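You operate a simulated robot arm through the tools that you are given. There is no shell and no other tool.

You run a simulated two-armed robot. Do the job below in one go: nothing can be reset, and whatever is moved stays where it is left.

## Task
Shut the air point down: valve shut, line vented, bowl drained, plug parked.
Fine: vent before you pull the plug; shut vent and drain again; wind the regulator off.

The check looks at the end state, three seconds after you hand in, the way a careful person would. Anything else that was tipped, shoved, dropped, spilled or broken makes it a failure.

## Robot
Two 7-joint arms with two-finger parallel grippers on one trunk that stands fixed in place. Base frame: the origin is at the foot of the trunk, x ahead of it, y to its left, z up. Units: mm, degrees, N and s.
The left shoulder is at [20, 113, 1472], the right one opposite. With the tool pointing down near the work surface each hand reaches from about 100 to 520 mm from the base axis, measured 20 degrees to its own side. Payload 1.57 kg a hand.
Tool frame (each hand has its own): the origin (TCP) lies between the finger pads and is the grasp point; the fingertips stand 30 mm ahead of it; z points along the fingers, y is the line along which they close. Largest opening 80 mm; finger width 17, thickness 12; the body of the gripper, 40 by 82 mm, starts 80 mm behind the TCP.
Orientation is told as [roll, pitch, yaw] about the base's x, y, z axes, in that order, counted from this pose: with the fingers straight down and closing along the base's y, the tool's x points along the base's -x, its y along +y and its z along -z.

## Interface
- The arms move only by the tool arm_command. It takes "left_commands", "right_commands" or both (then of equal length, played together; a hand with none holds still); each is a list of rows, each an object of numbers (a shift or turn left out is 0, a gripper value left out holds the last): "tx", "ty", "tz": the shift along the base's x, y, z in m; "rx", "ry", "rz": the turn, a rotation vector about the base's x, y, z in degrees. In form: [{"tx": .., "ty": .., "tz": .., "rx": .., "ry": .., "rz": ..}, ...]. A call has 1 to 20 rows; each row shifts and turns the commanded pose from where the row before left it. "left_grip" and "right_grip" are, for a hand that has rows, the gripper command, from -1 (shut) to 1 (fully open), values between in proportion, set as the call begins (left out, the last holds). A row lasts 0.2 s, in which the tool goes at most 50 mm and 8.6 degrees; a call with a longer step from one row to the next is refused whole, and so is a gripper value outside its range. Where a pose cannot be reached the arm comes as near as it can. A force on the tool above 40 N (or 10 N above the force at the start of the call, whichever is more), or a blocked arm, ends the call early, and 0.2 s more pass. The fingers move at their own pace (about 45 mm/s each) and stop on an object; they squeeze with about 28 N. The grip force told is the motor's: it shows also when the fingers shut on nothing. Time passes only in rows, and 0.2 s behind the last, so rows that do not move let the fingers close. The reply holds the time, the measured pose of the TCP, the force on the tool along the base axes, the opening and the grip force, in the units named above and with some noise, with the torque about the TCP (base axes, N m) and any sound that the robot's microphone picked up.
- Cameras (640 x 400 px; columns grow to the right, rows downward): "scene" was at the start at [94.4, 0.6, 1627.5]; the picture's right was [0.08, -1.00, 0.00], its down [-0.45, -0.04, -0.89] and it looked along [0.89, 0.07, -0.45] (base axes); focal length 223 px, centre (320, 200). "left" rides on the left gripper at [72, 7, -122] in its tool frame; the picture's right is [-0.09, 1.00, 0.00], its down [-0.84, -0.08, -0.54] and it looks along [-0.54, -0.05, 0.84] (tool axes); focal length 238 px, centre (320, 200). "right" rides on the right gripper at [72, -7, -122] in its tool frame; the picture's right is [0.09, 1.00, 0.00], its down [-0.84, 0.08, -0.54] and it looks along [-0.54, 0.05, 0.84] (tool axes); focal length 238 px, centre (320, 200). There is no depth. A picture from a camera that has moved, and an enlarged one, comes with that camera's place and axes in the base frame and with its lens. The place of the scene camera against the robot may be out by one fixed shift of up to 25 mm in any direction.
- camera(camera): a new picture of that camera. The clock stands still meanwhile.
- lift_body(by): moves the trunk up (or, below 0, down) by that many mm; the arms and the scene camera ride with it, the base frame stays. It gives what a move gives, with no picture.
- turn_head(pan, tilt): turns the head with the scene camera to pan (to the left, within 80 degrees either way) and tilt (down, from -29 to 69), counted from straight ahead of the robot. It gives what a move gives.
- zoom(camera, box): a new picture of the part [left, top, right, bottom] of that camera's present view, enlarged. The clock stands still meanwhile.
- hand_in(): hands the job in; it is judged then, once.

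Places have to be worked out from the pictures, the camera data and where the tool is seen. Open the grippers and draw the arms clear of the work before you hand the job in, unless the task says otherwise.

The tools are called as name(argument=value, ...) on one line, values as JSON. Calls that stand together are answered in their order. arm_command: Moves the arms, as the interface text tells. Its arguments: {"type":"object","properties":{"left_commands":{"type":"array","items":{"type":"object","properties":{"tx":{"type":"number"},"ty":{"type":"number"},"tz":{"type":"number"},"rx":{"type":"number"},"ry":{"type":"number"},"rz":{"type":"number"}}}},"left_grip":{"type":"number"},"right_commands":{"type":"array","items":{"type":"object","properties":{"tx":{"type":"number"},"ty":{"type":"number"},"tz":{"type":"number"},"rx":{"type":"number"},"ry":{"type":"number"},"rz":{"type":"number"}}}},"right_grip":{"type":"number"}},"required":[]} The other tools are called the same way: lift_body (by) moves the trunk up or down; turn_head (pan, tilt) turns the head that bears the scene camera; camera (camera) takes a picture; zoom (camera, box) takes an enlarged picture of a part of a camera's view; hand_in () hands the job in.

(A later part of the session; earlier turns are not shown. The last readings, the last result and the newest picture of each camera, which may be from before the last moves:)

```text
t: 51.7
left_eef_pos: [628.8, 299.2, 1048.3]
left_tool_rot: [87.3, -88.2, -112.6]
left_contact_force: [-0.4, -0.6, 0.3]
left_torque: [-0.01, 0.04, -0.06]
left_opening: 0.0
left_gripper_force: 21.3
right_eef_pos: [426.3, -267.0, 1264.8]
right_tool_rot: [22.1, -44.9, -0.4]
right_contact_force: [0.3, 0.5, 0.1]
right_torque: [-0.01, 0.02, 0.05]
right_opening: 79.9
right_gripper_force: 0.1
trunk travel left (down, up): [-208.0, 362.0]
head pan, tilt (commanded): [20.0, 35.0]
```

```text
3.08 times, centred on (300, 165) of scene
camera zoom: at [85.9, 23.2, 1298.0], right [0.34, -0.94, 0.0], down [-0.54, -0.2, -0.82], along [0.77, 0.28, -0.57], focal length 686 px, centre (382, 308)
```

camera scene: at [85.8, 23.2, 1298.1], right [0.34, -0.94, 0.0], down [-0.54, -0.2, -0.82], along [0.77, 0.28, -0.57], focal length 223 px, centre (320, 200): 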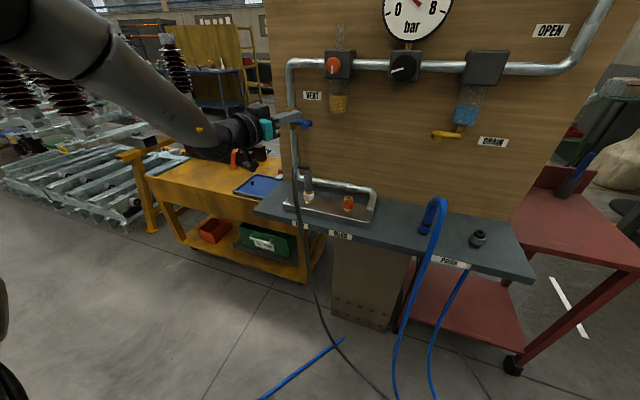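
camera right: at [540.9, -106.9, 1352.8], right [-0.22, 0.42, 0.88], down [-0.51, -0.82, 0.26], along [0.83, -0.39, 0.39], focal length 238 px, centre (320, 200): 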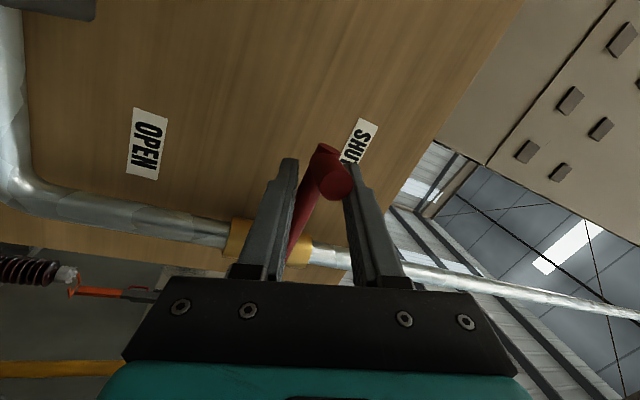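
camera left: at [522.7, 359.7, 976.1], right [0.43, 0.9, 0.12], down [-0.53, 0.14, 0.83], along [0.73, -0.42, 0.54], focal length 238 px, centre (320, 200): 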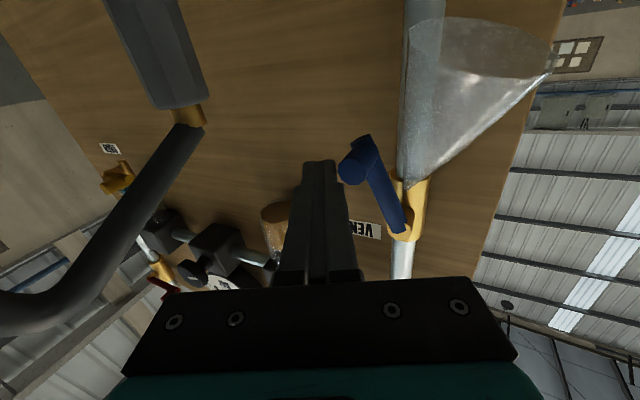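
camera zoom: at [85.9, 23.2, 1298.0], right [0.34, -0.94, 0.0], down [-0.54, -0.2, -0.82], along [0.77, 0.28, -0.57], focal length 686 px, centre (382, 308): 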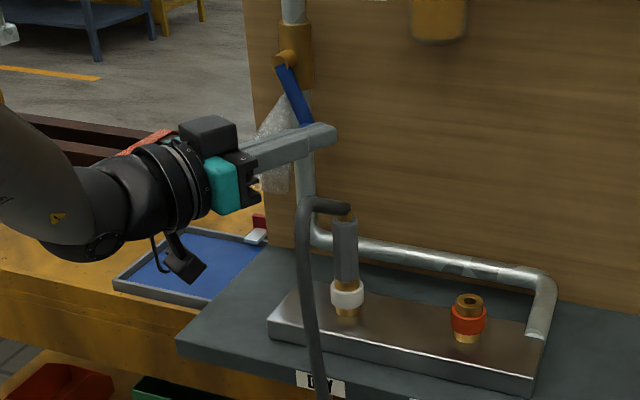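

A mist jet shows the vent is blowing. I'll go a little further round and then wait for the gauge to fall.

arm_command(left_commands=[{"ty": 0.007, "tz": -0.0055, "rz": -1}, {"ty": 0.007, "tz": -0.0055, "rz": -1}, {"ty": 0.007, "tz": -0.003}, {"ty": 0.006, "tz": -0.002}, {}, {}, {}, {}])

camera(camera="scene")

camera(camera="left")

```text
t: 53.5
left_eef_pos: [620.2, 322.4, 1039.8]
left_tool_rot: [89.1, -88.2, -116.5]
left_contact_force: [0.2, -0.3, 0.3]
left_torque: [-0.04, -0.02, 0.0]
left_opening: 0.0
left_gripper_force: 21.7
left hand out of reach, approached as far as the arm can: row 2, 3
right_eef_pos: [426.4, -267.0, 1263.3]
right_tool_rot: [22.1, -44.9, -0.5]
right_contact_force: [0.5, 0.4, 0.3]
right_torque: [-0.01, -0.02, 0.01]
right_opening: 80.0
right_gripper_force: 0.0
trunk travel left (down, up): [-208.0, 362.0]
head pan, tilt (commanded): [20.0, 35.0]
```

```text
taken
camera scene: at [85.9, 23.2, 1298.0], right [0.34, -0.94, 0.0], down [-0.54, -0.2, -0.82], along [0.77, 0.28, -0.57], focal length 223 px, centre (320, 200)
```

scene: 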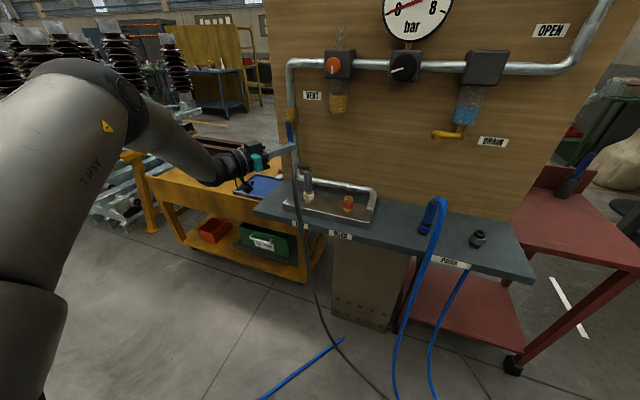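

```text
taken
camera left: at [516.5, 387.2, 968.5], right [0.46, 0.88, 0.12], down [-0.53, 0.16, 0.83], along [0.72, -0.45, 0.54], focal length 238 px, centre (320, 200)
```

left: 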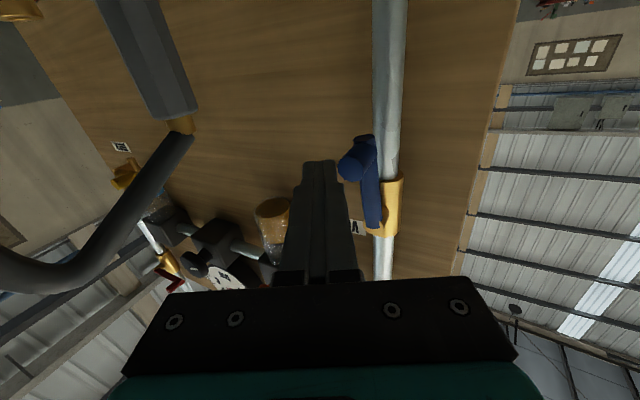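

The jet has died down and the needle has moved. I'll tilt the head up to read the gauge.

turn_head(pan=10, tilt=15)

camera(camera="scene")

zoom(camera="scene", box=[270, 80, 400, 170])

```text
t: 54.3
left_eef_pos: [621.0, 322.7, 1041.0]
left_tool_rot: [88.4, -88.2, -115.9]
left_contact_force: [0.6, 0.2, 0.4]
left_torque: [-0.02, 0.0, 0.02]
left_opening: 0.0
left_gripper_force: 21.6
right_eef_pos: [427.7, -265.6, 1264.0]
right_tool_rot: [22.1, -44.9, -0.4]
right_contact_force: [0.4, -0.4, -0.5]
right_torque: [0.0, 0.03, 0.01]
right_opening: 79.8
right_gripper_force: 0.0
trunk travel left (down, up): [-208.0, 362.0]
head pan, tilt (commanded): [10.0, 15.0]
```

```text
taken
camera scene: at [95.2, 9.3, 1329.9], right [0.17, -0.98, 0.0], down [-0.26, -0.05, -0.97], along [0.95, 0.17, -0.26], focal length 223 px, centre (320, 200)
```

scene: 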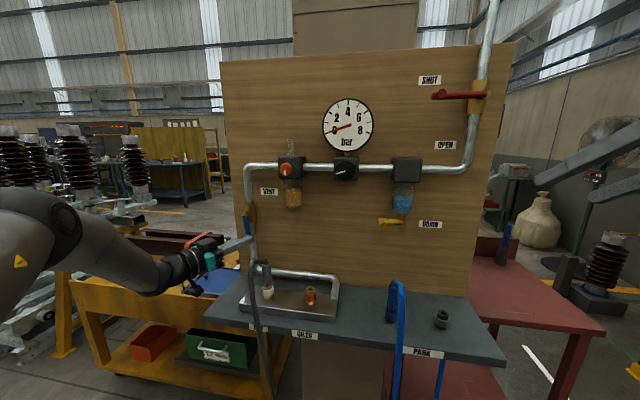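

```text
4.44 times, centred on (335, 125) of scene
camera zoom: at [95.2, 9.3, 1329.9], right [0.17, -0.98, 0.0], down [-0.26, -0.05, -0.97], along [0.95, 0.17, -0.26], focal length 992 px, centre (253, 533)
```

zoom: 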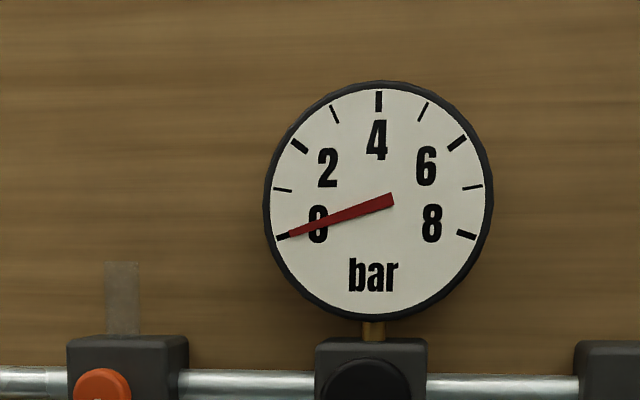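

Gauge reads 0: the line is vented with the valve holding. Now I'll back the left fingers off and go around to the outer side of the peg to swing the vent lever shut again.

arm_command(left_commands=[{"tx": -0.025, "ty": -0.003}, {"tx": -0.025}, {"ty": 0.008, "rz": 5}, {"ty": 0.01, "rz": 5}, {"ty": 0.01, "rz": 5}, {"ty": 0.01, "rz": 5}, {"ty": 0.01, "rz": 5}, {"ty": 0.008, "tz": -0.005}, {}])

camera(camera="left")

zoom(camera="scene", box=[180, 150, 340, 330])

```text
t: 56.3
left_eef_pos: [575.7, 393.5, 1033.5]
left_tool_rot: [89.9, -88.1, -92.3]
left_contact_force: [0.3, -0.3, 0.3]
left_torque: [0.0, 0.02, 0.0]
left_opening: 0.0
left_gripper_force: 20.7
left hand out of reach, approached as far as the arm can: row 7
right_eef_pos: [427.8, -267.5, 1263.8]
right_tool_rot: [22.1, -44.9, -0.5]
right_contact_force: [0.1, 0.5, -0.4]
right_torque: [0.03, 0.01, 0.0]
right_opening: 79.9
right_gripper_force: 0.1
trunk travel left (down, up): [-208.0, 362.0]
head pan, tilt (commanded): [10.0, 15.0]
```

```text
taken
camera left: at [454.5, 407.5, 961.8], right [0.04, 0.99, 0.12], down [-0.55, -0.08, 0.83], along [0.84, -0.1, 0.54], focal length 238 px, centre (320, 200)
```

left: 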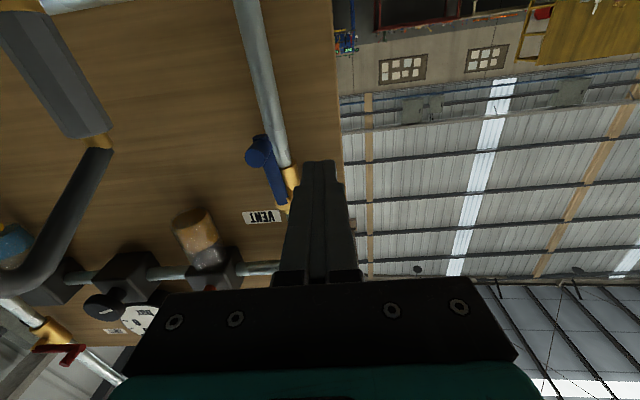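

```text
2.22 times, centred on (260, 240) of scene
camera zoom: at [95.2, 9.2, 1330.0], right [0.17, -0.98, 0.0], down [-0.25, -0.04, -0.97], along [0.95, 0.17, -0.26], focal length 496 px, centre (453, 111)
```

zoom: 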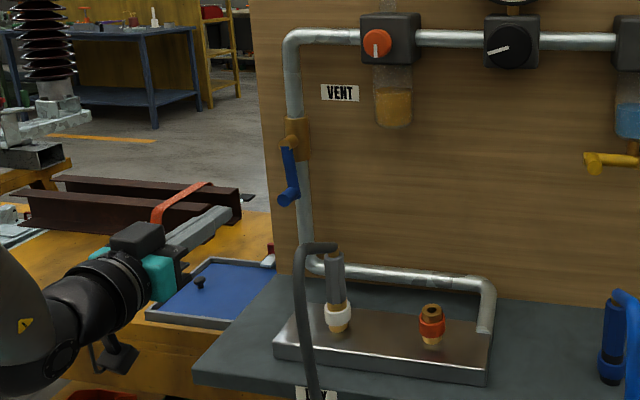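

Lever is ~85° open with the peg at y≈339, z≈1031; the fingers are on its outer side. I'll advance, then push it inward and up along the arc, yawing the hand to keep clear of the hose.

arm_command(left_commands=[{"tx": 0.026, "ty": -0.008, "tz": -0.001}, {"tx": 0.026, "ty": -0.008, "tz": -0.001}, {"ty": -0.009}, {"ty": -0.009}, {"ty": -0.008, "rz": -2}, {"ty": -0.008, "rz": -2}, {"ty": -0.007, "tz": 0.001, "rz": -3}, {"ty": -0.006, "tz": 0.001, "rz": -3}])

camera(camera="left")

zoom(camera="scene", box=[180, 150, 340, 330])

```text
t: 58.1
left_eef_pos: [628.6, 347.3, 1034.9]
left_tool_rot: [89.2, -88.3, -101.6]
left_contact_force: [0.7, 1.5, -1.4]
left_torque: [0.02, 0.02, 0.06]
left_opening: 0.0
left_gripper_force: 21.7
left hand out of reach, approached as far as the arm can: row 3, 4
right_eef_pos: [428.0, -266.5, 1264.3]
right_tool_rot: [22.1, -44.9, -0.6]
right_contact_force: [0.6, -0.4, 0.2]
right_torque: [0.02, 0.01, 0.01]
right_opening: 80.0
right_gripper_force: 0.0
trunk travel left (down, up): [-208.0, 362.0]
head pan, tilt (commanded): [10.0, 15.0]
```

```text
taken
camera left: at [510.8, 382.6, 963.3], right [0.21, 0.97, 0.12], down [-0.55, 0.02, 0.83], along [0.81, -0.25, 0.54], focal length 238 px, centre (320, 200)
```

left: 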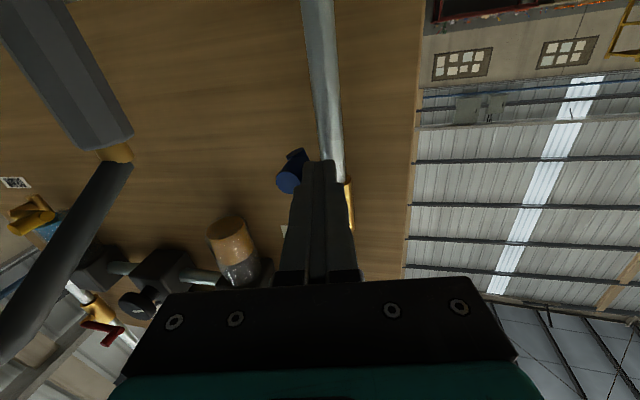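

```text
2.22 times, centred on (260, 240) of scene
camera zoom: at [95.3, 9.6, 1330.0], right [0.17, -0.98, 0.0], down [-0.26, -0.05, -0.97], along [0.95, 0.17, -0.26], focal length 496 px, centre (453, 111)
```

zoom: 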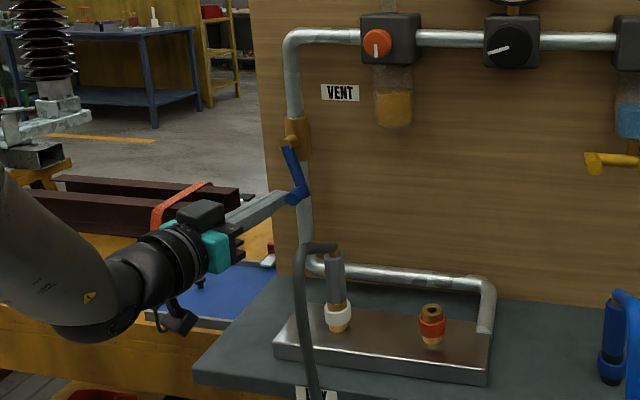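

The lever is coming back (≈70°). Continuing inward and up.

arm_command(left_commands=[{"ty": -0.009, "tz": -0.001, "rz": -2}, {"ty": -0.008, "rz": -2}, {"ty": -0.0075, "tz": 0.004, "rz": -1}, {"ty": -0.0075, "tz": 0.004, "rz": -1}, {"ty": -0.0075, "tz": 0.0055, "rz": -2}, {"ty": -0.0075, "tz": 0.0055, "rz": -1}, {"ty": -0.005, "tz": 0.007}, {"ty": -0.005, "tz": 0.0075}])

camera(camera="left")

zoom(camera="scene", box=[180, 150, 340, 330])

```text
t: 59.9
left_eef_pos: [627.4, 290.8, 1068.7]
left_tool_rot: [90.5, -88.3, -111.9]
left_contact_force: [0.1, -0.4, -0.7]
left_torque: [0.03, -0.02, -0.01]
left_opening: 0.0
left_gripper_force: 20.9
right_eef_pos: [426.8, -267.2, 1263.7]
right_tool_rot: [22.1, -44.9, -0.5]
right_contact_force: [-0.3, -0.7, 0.3]
right_torque: [0.01, -0.02, -0.01]
right_opening: 79.9
right_gripper_force: 0.0
trunk travel left (down, up): [-208.0, 362.0]
head pan, tilt (commanded): [10.0, 15.0]
```

```text
taken
camera left: at [517.6, 342.7, 996.4], right [0.36, 0.92, 0.12], down [-0.54, 0.1, 0.83], along [0.76, -0.37, 0.54], focal length 238 px, centre (320, 200)
```

left: 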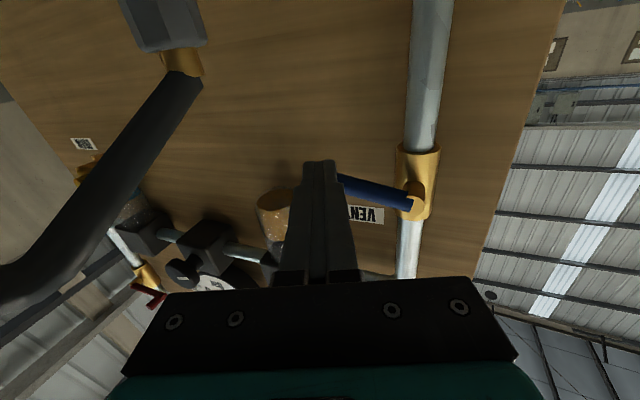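

```text
2.22 times, centred on (260, 240) of scene
camera zoom: at [95.2, 9.3, 1330.0], right [0.17, -0.98, 0.0], down [-0.25, -0.05, -0.97], along [0.95, 0.17, -0.26], focal length 496 px, centre (453, 111)
```

zoom: 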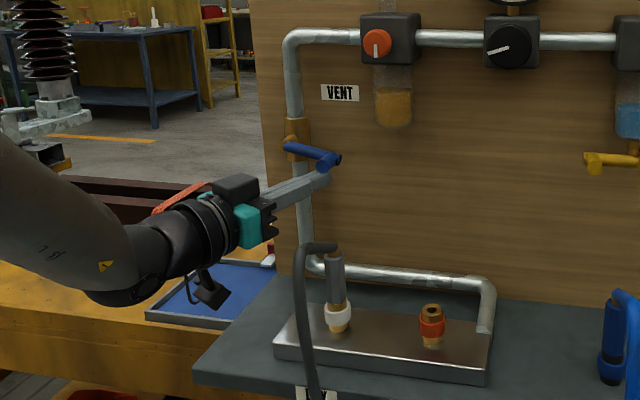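

Just about 14 mm of lift remains to the shut stop. Pushing up until I feel it.

arm_command(left_commands=[{"ty": -0.001, "tz": 0.005}, {"ty": -0.001, "tz": 0.005}, {"tz": 0.004}, {"tz": 0.003}, {"tz": 0.003}])

camera(camera="left")

zoom(camera="scene", box=[180, 150, 340, 330])

```text
t: 61.1
left_eef_pos: [628.4, 288.0, 1084.1]
left_tool_rot: [70.3, -88.2, -91.5]
left_contact_force: [1.7, -1.4, -12.5]
left_torque: [0.16, 0.34, 0.1]
left_opening: 0.1
left_gripper_force: 21.1
right_eef_pos: [429.3, -266.7, 1263.1]
right_tool_rot: [22.1, -44.7, -0.5]
right_contact_force: [-0.2, 0.2, 0.3]
right_torque: [0.02, 0.03, 0.0]
right_opening: 80.0
right_gripper_force: 0.1
trunk travel left (down, up): [-208.0, 362.0]
head pan, tilt (commanded): [10.0, 15.0]
```

```text
taken
camera left: at [516.4, 342.0, 1012.7], right [0.36, 0.92, 0.12], down [-0.53, 0.1, 0.84], along [0.76, -0.37, 0.53], focal length 238 px, centre (320, 200)
```

left: 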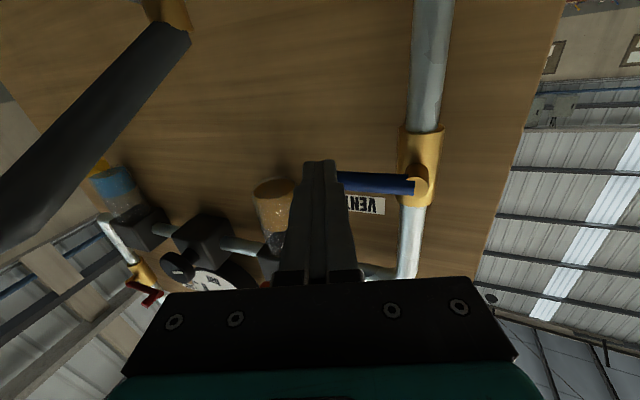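

```text
2.22 times, centred on (260, 240) of scene
camera zoom: at [96.6, 9.7, 1329.7], right [0.17, -0.98, 0.0], down [-0.26, -0.05, -0.97], along [0.95, 0.17, -0.26], focal length 496 px, centre (453, 111)
```

zoom: 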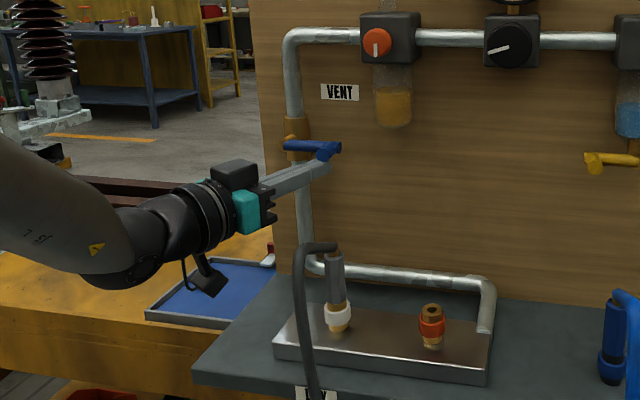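

Contact force jumped to 12.5 N where the free swing took ~1 N, so it's at the stop. One more small push to be sure, then lower off and withdraw.

arm_command(left_commands=[{"tz": 0.003}, {"tz": 0.002}])

arm_command(left_commands=[{"tz": -0.006}, {"tz": -0.006}, {"tx": -0.025}, {"tx": -0.025, "tz": 0.01}, {"tx": -0.025, "tz": 0.02}, {"tx": -0.02, "tz": 0.02}])

camera(camera="left")

camera(camera="scene")

```text
t: 61.7
left_eef_pos: [627.3, 288.4, 1083.8]
left_tool_rot: [53.8, -88.0, -75.1]
left_contact_force: [-1.5, -4.1, -24.6]
left_torque: [0.35, 0.61, -0.07]
left_opening: 0.0
left_gripper_force: 20.9
right_eef_pos: [428.9, -267.1, 1263.7]
right_tool_rot: [22.1, -44.8, -0.5]
right_contact_force: [0.0, 0.2, 0.5]
right_torque: [-0.02, 0.02, 0.01]
right_opening: 80.0
right_gripper_force: 0.0
trunk travel left (down, up): [-208.0, 362.0]
head pan, tilt (commanded): [10.0, 15.0]
```

```text
t: 63.1
left_eef_pos: [530.9, 288.0, 1132.0]
left_tool_rot: [91.8, -88.1, -113.1]
left_contact_force: [0.0, -0.7, -0.2]
left_torque: [0.02, -0.02, 0.01]
left_opening: 0.0
left_gripper_force: 21.4
right_eef_pos: [426.0, -267.3, 1263.8]
right_tool_rot: [22.2, -44.9, -0.5]
right_contact_force: [-0.1, 0.1, -0.1]
right_torque: [0.01, 0.0, -0.03]
right_opening: 80.1
right_gripper_force: 0.1
trunk travel left (down, up): [-208.0, 362.0]
head pan, tilt (commanded): [10.0, 15.0]
```

```text
taken
camera left: at [421.7, 341.2, 1059.7], right [0.36, 0.92, 0.12], down [-0.54, 0.1, 0.83], along [0.76, -0.37, 0.54], focal length 238 px, centre (320, 200)
```

left: 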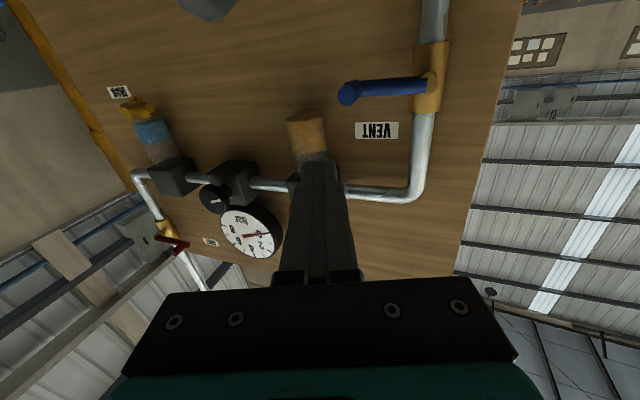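

```text
taken
camera scene: at [94.8, 9.0, 1330.0], right [0.17, -0.98, 0.0], down [-0.25, -0.04, -0.97], along [0.95, 0.17, -0.26], focal length 223 px, centre (320, 200)
```

scene: 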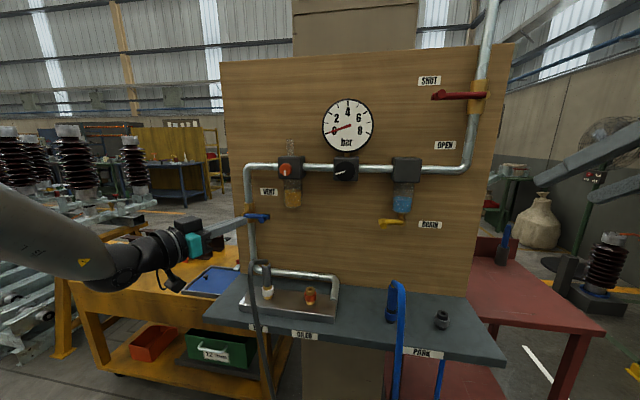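

Vent is shut again and the gauge stays at 0. Next is the drain: I'll bring the right hand forward-pointing with closed fingers and inward yaw toward the yellow lever, stopping short.

arm_command(right_commands=[{"rx": -5.2, "rz": -5.2, "tx": 0.005, "ty": 0.01}, {"rx": -5.2, "rz": -5.2, "tx": 0.005, "ty": 0.01}, {"rx": -5.2, "rz": -5.2, "tx": 0.005, "ty": 0.01}, {"ry": -7.5, "tx": 0.008, "ty": 0.01}, {"ry": -7.5, "tx": 0.008, "ty": 0.01}, {"ry": -7.5, "tx": 0.008, "ty": 0.01}, {"ry": -7.5, "tx": 0.008, "ty": 0.01}, {"ry": -7.5, "tx": 0.008, "ty": 0.01}, {"ry": -7.5, "tx": 0.008, "ty": 0.01}, {}], right_grip=-1)

camera(camera="right")

```text
t: 65.3
left_eef_pos: [533.2, 288.3, 1131.2]
left_tool_rot: [89.6, -88.2, -110.9]
left_contact_force: [0.4, 0.1, -0.2]
left_torque: [-0.01, 0.02, 0.04]
left_opening: 0.0
left_gripper_force: 21.2
right_eef_pos: [490.1, -177.5, 1264.9]
right_tool_rot: [108.1, -89.6, -108.4]
right_contact_force: [-0.1, 0.2, -0.2]
right_torque: [-0.01, 0.01, -0.03]
right_opening: 0.0
right_gripper_force: 21.4
trunk travel left (down, up): [-208.0, 362.0]
head pan, tilt (commanded): [10.0, 15.0]
```

```text
taken
camera right: at [367.4, -182.5, 1191.8], right [0.01, 1.0, -0.08], down [-0.54, 0.07, 0.84], along [0.84, 0.04, 0.54], focal length 238 px, centre (320, 200)
```

right: 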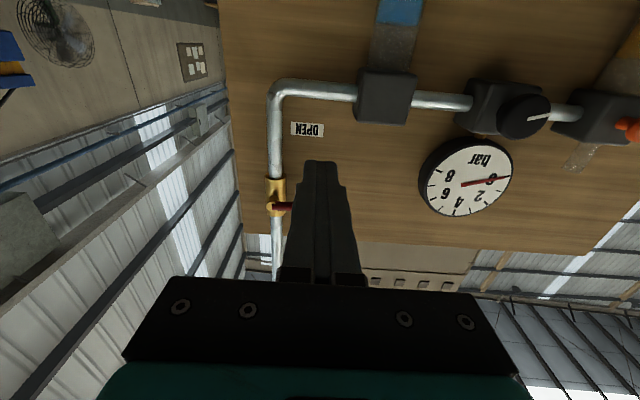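

No limits hit. Moving down and inward toward the yellow lever with yaw.

arm_command(right_commands=[{"tx": 0.006, "ty": 0.016, "tz": -0.0165, "rz": 3.5}, {"tx": 0.006, "ty": 0.016, "tz": -0.0165, "rz": 3.5}, {"tx": 0.006, "ty": 0.016, "tz": -0.0165, "rz": 3.5}, {"tx": 0.006, "ty": 0.016, "tz": -0.0165, "rz": 3.5}, {"tx": 0.006, "ty": 0.016, "tz": -0.0165, "rz": 3.5}, {"tx": 0.006, "ty": 0.016, "tz": -0.0165, "rz": 3.5}, {"tx": 0.006, "ty": 0.016, "tz": -0.0165, "rz": 3.5}, {}])

camera(camera="right")

camera(camera="scene")

```text
t: 67.1
left_eef_pos: [532.3, 288.9, 1131.0]
left_tool_rot: [89.7, -88.3, -111.0]
left_contact_force: [-0.4, 0.2, 0.4]
left_torque: [-0.02, 0.01, -0.03]
left_opening: 0.0
left_gripper_force: 20.9
right_eef_pos: [532.1, -74.9, 1149.7]
right_tool_rot: [94.8, -89.5, -70.6]
right_contact_force: [-0.6, -0.3, 0.1]
right_torque: [-0.01, -0.01, 0.02]
right_opening: 0.0
right_gripper_force: 21.1
right hand out of reach, approached as far as the arm can: row 3, 4
trunk travel left (down, up): [-208.0, 362.0]
head pan, tilt (commanded): [10.0, 15.0]
```

```text
taken
camera right: at [424.0, -131.2, 1078.1], right [-0.41, 0.91, -0.08], down [-0.52, -0.16, 0.84], along [0.75, 0.39, 0.54], focal length 238 px, centre (320, 200)
```

right: 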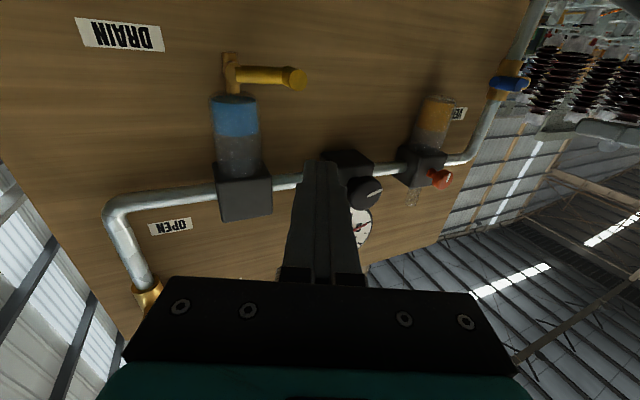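

```text
taken
camera scene: at [95.2, 9.2, 1330.0], right [0.17, -0.98, 0.0], down [-0.25, -0.04, -0.97], along [0.95, 0.17, -0.26], focal length 223 px, centre (320, 200)
```

scene: 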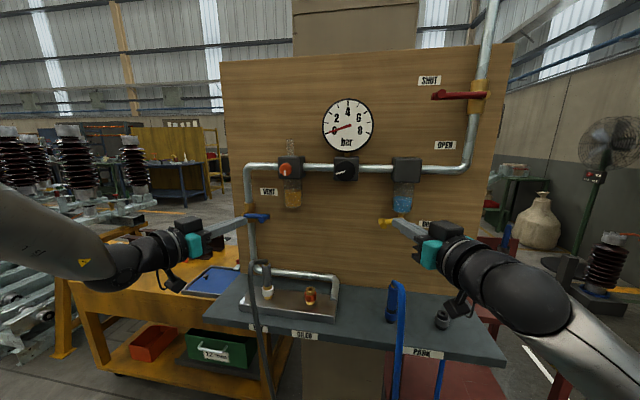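

Sighting the yellow lever closely from the right hand camera.

zoom(camera="right", box=[200, 30, 360, 130])

zoom(camera="scene", box=[340, 150, 500, 250])

```text
4.00 times, centred on (280, 80) of right
camera zoom: at [424.0, -131.2, 1078.1], right [-0.41, 0.91, -0.08], down [-0.52, -0.16, 0.84], along [0.75, 0.39, 0.54], focal length 953 px, centre (480, 680)
```

zoom: 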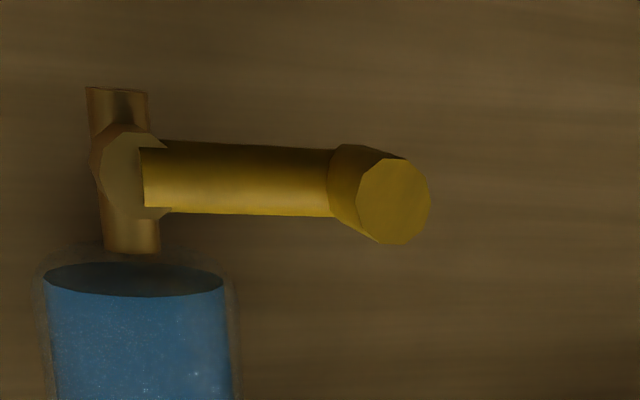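

```text
4.00 times, centred on (420, 200) of scene
camera zoom: at [95.2, 9.2, 1330.0], right [0.17, -0.98, 0.0], down [-0.25, -0.04, -0.97], along [0.95, 0.17, -0.26], focal length 892 px, centre (-80, 200)
```

zoom: 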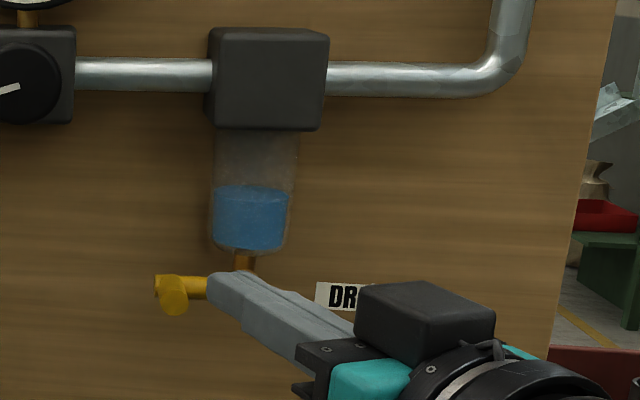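

Intersecting both sights puts the yellow peg tip at (652, -47, 1106) with pivot near y -100, z 1104 (radius ≈53). I'll move the closed fingertips to just above the peg, under the bowl's level.

arm_command(right_commands=[{"tx": 0.021, "ty": 0.0038, "tz": -0.0042}, {"tx": 0.021, "ty": 0.0038, "tz": -0.0042}, {"tx": 0.021, "ty": 0.0038, "tz": -0.0042}, {"tx": 0.021, "ty": 0.0038, "tz": -0.0042}, {"tx": 0.017, "ty": 0.0032, "tz": -0.0042}, {}])

camera(camera="right")

zoom(camera="scene", box=[340, 150, 500, 250])

```text
t: 68.5
left_eef_pos: [532.5, 287.5, 1130.7]
left_tool_rot: [89.6, -88.2, -111.0]
left_contact_force: [0.2, 0.2, -0.3]
left_torque: [0.0, 0.0, 0.0]
left_opening: 0.0
left_gripper_force: 21.1
right_eef_pos: [632.7, -55.6, 1129.5]
right_tool_rot: [95.9, -89.5, -71.7]
right_contact_force: [-0.7, 0.0, -0.3]
right_torque: [-0.01, 0.03, -0.03]
right_opening: 0.0
right_gripper_force: 21.5
trunk travel left (down, up): [-208.0, 362.0]
head pan, tilt (commanded): [10.0, 15.0]
```

```text
taken
camera right: at [524.2, -110.8, 1058.1], right [-0.41, 0.91, -0.09], down [-0.52, -0.16, 0.84], along [0.75, 0.39, 0.54], focal length 238 px, centre (320, 200)
```

right: 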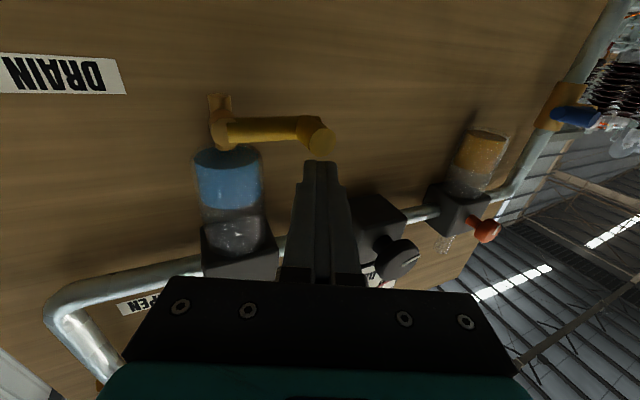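

```text
4.00 times, centred on (420, 200) of scene
camera zoom: at [95.2, 9.3, 1330.0], right [0.17, -0.98, 0.0], down [-0.25, -0.04, -0.97], along [0.95, 0.17, -0.26], focal length 892 px, centre (-80, 200)
```

zoom: 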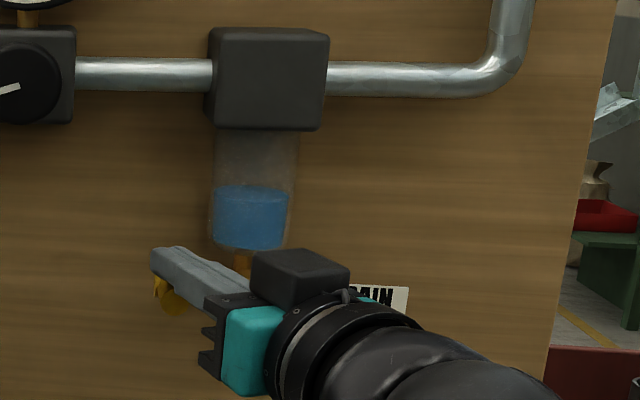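

Fingers sit right above the yellow peg. Pushing it down along its arc to about 45°.

arm_command(right_commands=[{"tz": -0.008}, {"ty": 0.0017, "tz": -0.0073}, {"ty": 0.0017, "tz": -0.0073}, {"tz": -0.0071}, {"tz": -0.0071}, {"ty": -0.0022, "tz": -0.0069}, {"ty": -0.0022, "tz": -0.0069}])

camera(camera="right")

zoom(camera="scene", box=[320, 150, 500, 350])

```text
t: 70.1
left_eef_pos: [533.1, 287.9, 1131.4]
left_tool_rot: [89.7, -88.2, -111.0]
left_contact_force: [0.6, -0.3, -0.1]
left_torque: [-0.01, 0.0, 0.02]
left_opening: 0.0
left_gripper_force: 21.1
right_eef_pos: [632.5, -56.3, 1078.0]
right_tool_rot: [94.6, -89.6, -70.3]
right_contact_force: [0.6, -0.4, -0.5]
right_torque: [0.03, 0.03, -0.02]
right_opening: 0.0
right_gripper_force: 21.2
trunk travel left (down, up): [-208.0, 362.0]
head pan, tilt (commanded): [10.0, 15.0]
```

```text
taken
camera right: at [524.2, -112.1, 1006.2], right [-0.41, 0.91, -0.08], down [-0.52, -0.16, 0.84], along [0.75, 0.39, 0.54], focal length 238 px, centre (320, 200)
```

right: 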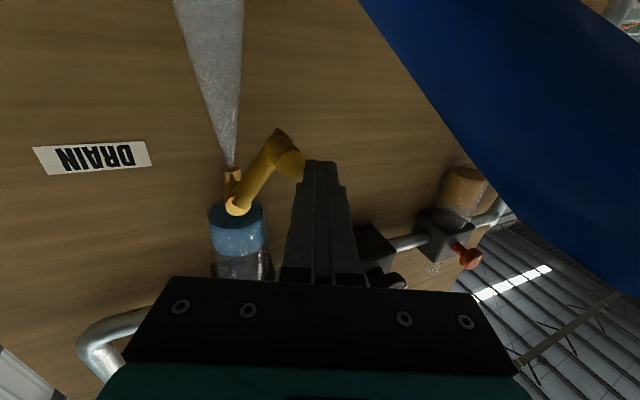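

```text
2.00 times, centred on (410, 250) of scene
camera zoom: at [95.1, 9.3, 1330.0], right [0.17, -0.98, 0.0], down [-0.25, -0.05, -0.97], along [0.95, 0.17, -0.26], focal length 446 px, centre (140, 100)
```

zoom: 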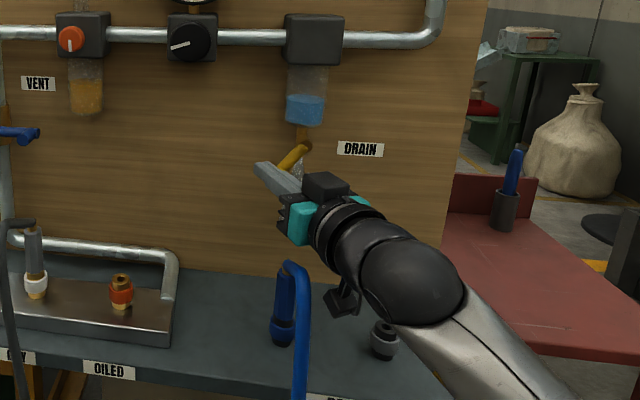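

Water is jetting out of the drain. The blue hose is close to the camera arm, so I'll hold here and let the bowl drain rather than swing further.

arm_command(right_commands=[{}, {}, {}, {}, {}, {}, {}, {}, {}, {}])

zoom(camera="scene", box=[320, 150, 500, 350])

```text
t: 72.3
left_eef_pos: [531.9, 288.1, 1131.0]
left_tool_rot: [89.5, -88.2, -110.8]
left_contact_force: [0.4, -0.3, 0.9]
left_torque: [0.0, 0.01, 0.02]
left_opening: 0.0
left_gripper_force: 21.1
right_eef_pos: [631.8, -56.0, 1078.3]
right_tool_rot: [96.5, -89.6, -72.6]
right_contact_force: [0.0, -0.4, -0.2]
right_torque: [-0.01, -0.02, -0.01]
right_opening: 0.0
right_gripper_force: 21.9
trunk travel left (down, up): [-208.0, 362.0]
head pan, tilt (commanded): [10.0, 15.0]
```

```text
2.00 times, centred on (410, 250) of scene
camera zoom: at [95.2, 9.3, 1330.0], right [0.17, -0.98, 0.0], down [-0.25, -0.04, -0.97], along [0.95, 0.17, -0.26], focal length 446 px, centre (140, 100)
```

zoom: 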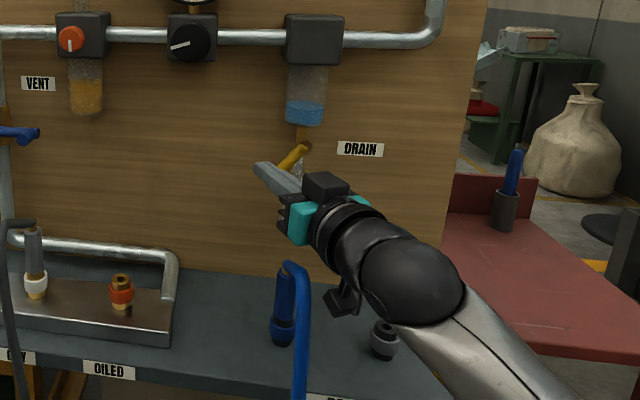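

The water level is dropping. Waiting longer.

arm_command(right_commands=[{}, {}, {}, {}, {}, {}, {}, {}, {}, {}, {}, {}, {}, {}, {}, {}, {}, {}, {}, {}])

zoom(camera="scene", box=[360, 150, 460, 250])

camera(camera="right")

```text
t: 76.5
left_eef_pos: [532.0, 288.4, 1131.3]
left_tool_rot: [89.6, -88.2, -110.9]
left_contact_force: [-0.3, 0.6, 0.1]
left_torque: [0.01, 0.0, 0.0]
left_opening: 0.0
left_gripper_force: 21.0
right_eef_pos: [633.3, -55.3, 1077.8]
right_tool_rot: [96.9, -89.6, -72.9]
right_contact_force: [-1.1, 0.3, 0.2]
right_torque: [-0.01, -0.01, 0.0]
right_opening: 0.0
right_gripper_force: 21.2
trunk travel left (down, up): [-208.0, 362.0]
head pan, tilt (commanded): [10.0, 15.0]
```

```text
4.00 times, centred on (410, 200) of scene
camera zoom: at [95.2, 9.3, 1330.0], right [0.17, -0.98, 0.0], down [-0.25, -0.04, -0.97], along [0.95, 0.17, -0.26], focal length 892 px, centre (-40, 200)
```

zoom: 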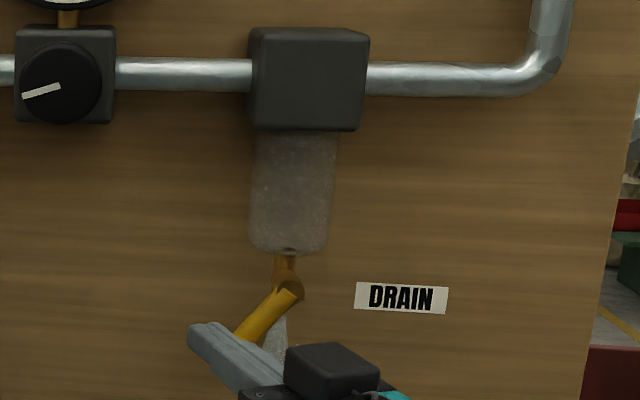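

```text
taken
camera right: at [524.2, -112.2, 1006.4], right [-0.41, 0.91, -0.09], down [-0.52, -0.16, 0.84], along [0.75, 0.39, 0.54], focal length 238 px, centre (320, 200)
```

right: 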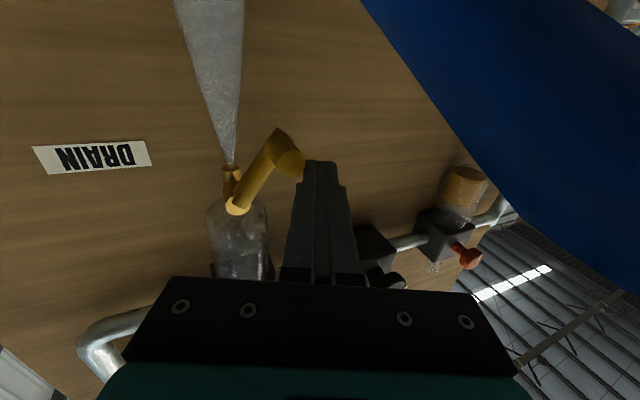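

The bowl is empty. I'll back the fingers off (edging away from the hose), drop below the lever, and re-enter on its underside to swing it shut.

arm_command(right_commands=[{}, {}, {}, {}, {}, {"tx": -0.018, "ty": -0.004, "rz": 2}, {"tx": -0.018, "ty": -0.004, "rz": 2}, {"ty": -0.008, "tz": -0.009, "rz": 1}, {"ty": -0.01, "tz": -0.009, "rz": 1}, {"ty": -0.01, "tz": -0.009}, {}])

camera(camera="right")

zoom(camera="scene", box=[320, 150, 500, 350])

```text
t: 78.9
left_eef_pos: [532.7, 289.9, 1129.8]
left_tool_rot: [89.5, -88.2, -110.8]
left_contact_force: [0.5, -0.7, 0.0]
left_torque: [0.02, 0.05, -0.01]
left_opening: 0.3
left_gripper_force: 21.2
right_eef_pos: [597.6, -92.3, 1050.2]
right_tool_rot: [97.7, -89.7, -67.6]
right_contact_force: [-0.3, -0.4, 0.5]
right_torque: [-0.02, 0.0, -0.02]
right_opening: 0.0
right_gripper_force: 21.5
trunk travel left (down, up): [-208.0, 362.0]
head pan, tilt (commanded): [10.0, 15.0]
```

```text
taken
camera right: at [494.8, -159.5, 979.0], right [-0.5, 0.86, -0.08], down [-0.51, -0.21, 0.84], along [0.7, 0.46, 0.54], focal length 238 px, centre (320, 200)
```

right: 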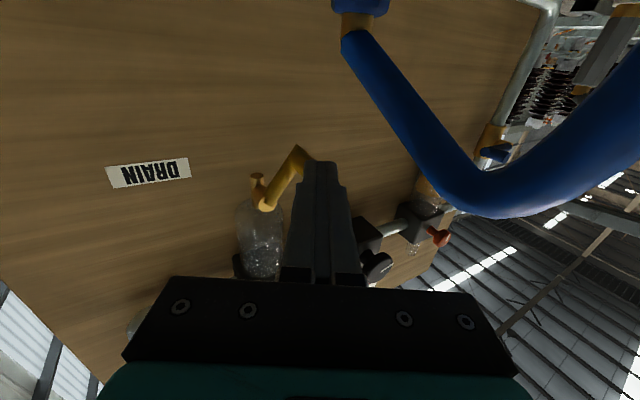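

```text
2.00 times, centred on (410, 250) of scene
camera zoom: at [95.2, 9.3, 1330.0], right [0.17, -0.98, 0.0], down [-0.25, -0.04, -0.97], along [0.95, 0.17, -0.26], focal length 446 px, centre (140, 100)
```

zoom: 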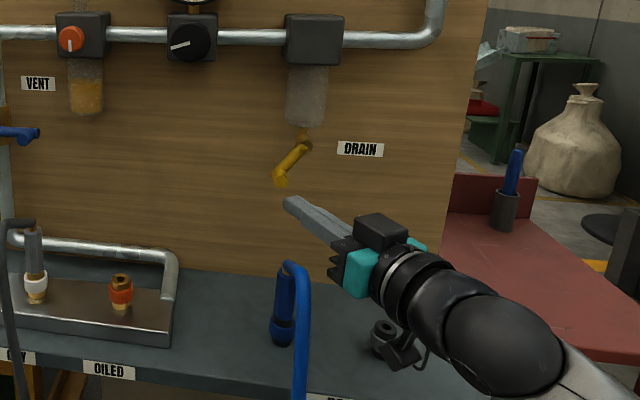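

Drain lever is about 50° open and I'm below it to the right. I'll shift slightly clear, advance past the peg tip, then push left-up along the arc.

arm_command(right_commands=[{"ty": -0.005, "tz": -0.004}, {"tx": 0.018}, {"tx": 0.018}, {"ty": 0.005, "tz": 0.003}, {"ty": 0.006, "tz": 0.004}, {"ty": 0.006, "tz": 0.004}])

camera(camera="right")

zoom(camera="scene", box=[320, 150, 500, 350])

```text
t: 80.3
left_eef_pos: [532.8, 288.3, 1131.2]
left_tool_rot: [89.3, -88.1, -110.8]
left_contact_force: [-0.4, 0.1, -0.1]
left_torque: [-0.01, 0.01, 0.01]
left_opening: 0.0
left_gripper_force: 21.4
right_eef_pos: [632.8, -80.0, 1056.8]
right_tool_rot: [90.1, -89.6, -59.8]
right_contact_force: [0.9, 0.5, -0.9]
right_torque: [0.01, 0.05, -0.01]
right_opening: 0.0
right_gripper_force: 21.2
trunk travel left (down, up): [-208.0, 362.0]
head pan, tilt (commanded): [10.0, 15.0]
```

```text
taken
camera right: at [531.0, -146.4, 986.8], right [-0.5, 0.86, -0.08], down [-0.5, -0.21, 0.84], along [0.7, 0.46, 0.54], focal length 238 px, centre (320, 200)
```

right: 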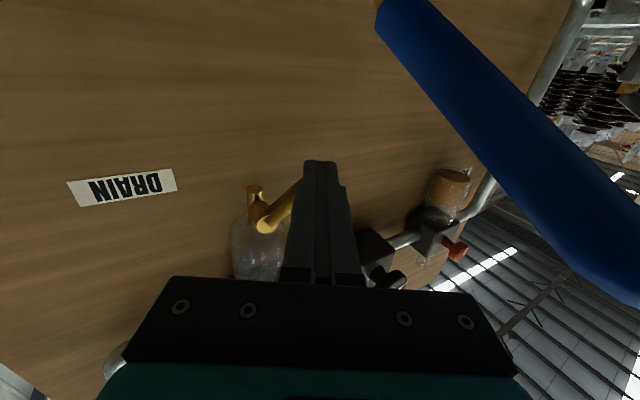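

```text
2.00 times, centred on (410, 250) of scene
camera zoom: at [95.3, 9.3, 1330.0], right [0.17, -0.98, 0.0], down [-0.26, -0.05, -0.97], along [0.95, 0.17, -0.26], focal length 446 px, centre (140, 100)
```

zoom: 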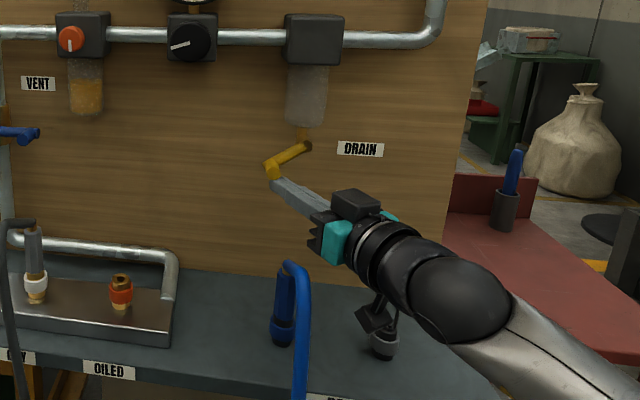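

The lever is following (≈35°). Completing the swing up to the shut stop.

arm_command(right_commands=[{"ty": 0.0043, "tz": 0.006}, {"ty": 0.0043, "tz": 0.006}, {"ty": 0.0043, "tz": 0.006}, {"ty": 0.0035, "tz": 0.0068}, {"ty": 0.0035, "tz": 0.0068}, {"tz": 0.003}, {"tz": 0.002}])

camera(camera="right")

zoom(camera="scene", box=[340, 150, 500, 250])

```text
t: 81.9
left_eef_pos: [532.8, 289.2, 1130.6]
left_tool_rot: [88.2, -88.3, -109.7]
left_contact_force: [0.5, 0.5, 0.6]
left_torque: [0.02, -0.02, -0.01]
left_opening: 0.0
left_gripper_force: 21.1
right_eef_pos: [633.7, -59.9, 1089.2]
right_tool_rot: [37.4, -89.1, -7.2]
right_contact_force: [-8.2, 0.1, -20.7]
right_torque: [-0.25, 0.19, 0.08]
right_opening: 0.1
right_gripper_force: 21.1
trunk travel left (down, up): [-208.0, 362.0]
head pan, tilt (commanded): [10.0, 15.0]
```

```text
taken
camera right: at [530.7, -127.5, 1018.1], right [-0.5, 0.86, -0.08], down [-0.49, -0.21, 0.84], along [0.71, 0.46, 0.53], focal length 238 px, centre (320, 200)
```

right: 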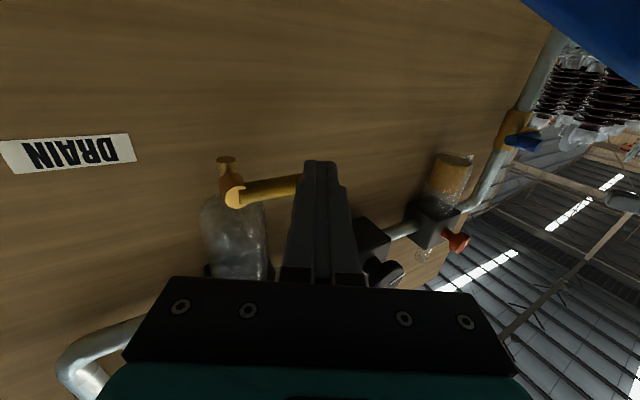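

```text
4.00 times, centred on (420, 200) of scene
camera zoom: at [96.0, 9.1, 1329.7], right [0.17, -0.98, 0.0], down [-0.26, -0.04, -0.97], along [0.95, 0.17, -0.26], focal length 892 px, centre (-80, 200)
```

zoom: 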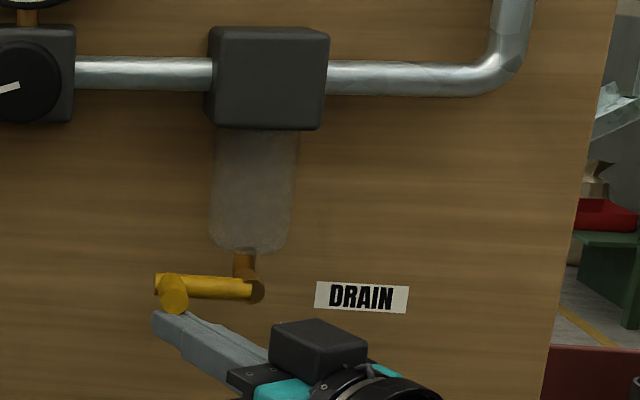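

Drain lever is back at its stop (21 N). I'll lower off it, withdraw the right hand and park it outward.

arm_command(right_commands=[{"tz": -0.005}, {"tz": -0.005}, {"tx": -0.025, "ty": -0.005}, {"tx": -0.025, "ty": -0.005}, {"tx": -0.025, "ty": -0.005}, {"tx": -0.025, "ty": -0.01, "tz": 0.005}, {"tx": -0.01, "ty": -0.025, "tz": 0.01}, {"tx": -0.01, "ty": -0.025, "tz": 0.01}, {"tx": -0.01, "ty": -0.025, "tz": 0.01}, {"tx": -0.01, "ty": -0.025, "tz": 0.01}, {"tx": -0.01, "ty": -0.025, "tz": 0.01}])

camera(camera="scene")

zoom(camera="scene", box=[270, 80, 450, 260])

```text
t: 84.3
left_eef_pos: [532.4, 288.1, 1131.1]
left_tool_rot: [89.8, -88.2, -111.1]
left_contact_force: [-0.1, 0.0, -0.2]
left_torque: [0.0, 0.04, 0.01]
left_opening: 0.2
left_gripper_force: 21.2
right_eef_pos: [480.5, -213.5, 1138.7]
right_tool_rot: [100.0, -89.6, -69.8]
right_contact_force: [-0.1, -0.1, 0.8]
right_torque: [-0.01, 0.0, -0.01]
right_opening: 0.2
right_gripper_force: 21.3
trunk travel left (down, up): [-208.0, 362.0]
head pan, tilt (commanded): [10.0, 15.0]
```

```text
taken
camera scene: at [95.0, 9.3, 1330.0], right [0.17, -0.98, 0.0], down [-0.25, -0.04, -0.97], along [0.95, 0.17, -0.26], focal length 223 px, centre (320, 200)
```

scene: 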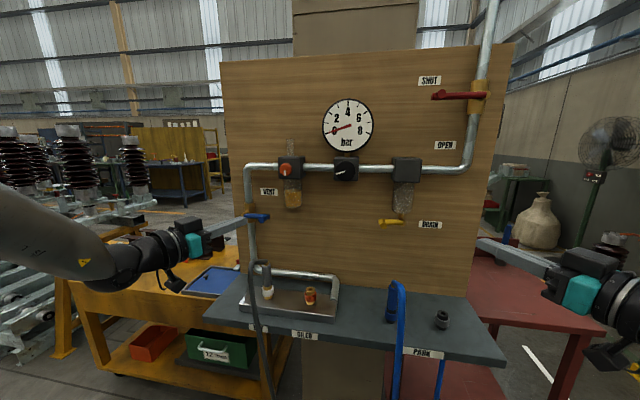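

```text
2.22 times, centred on (360, 170) of scene
camera zoom: at [95.0, 9.3, 1330.0], right [0.17, -0.98, 0.0], down [-0.25, -0.04, -0.97], along [0.95, 0.17, -0.26], focal length 496 px, centre (231, 267)
```

zoom: 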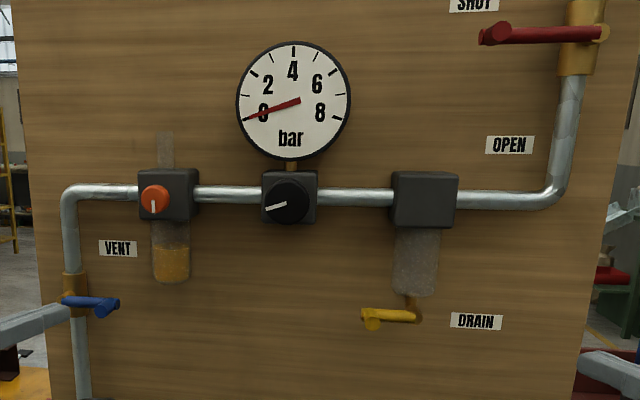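

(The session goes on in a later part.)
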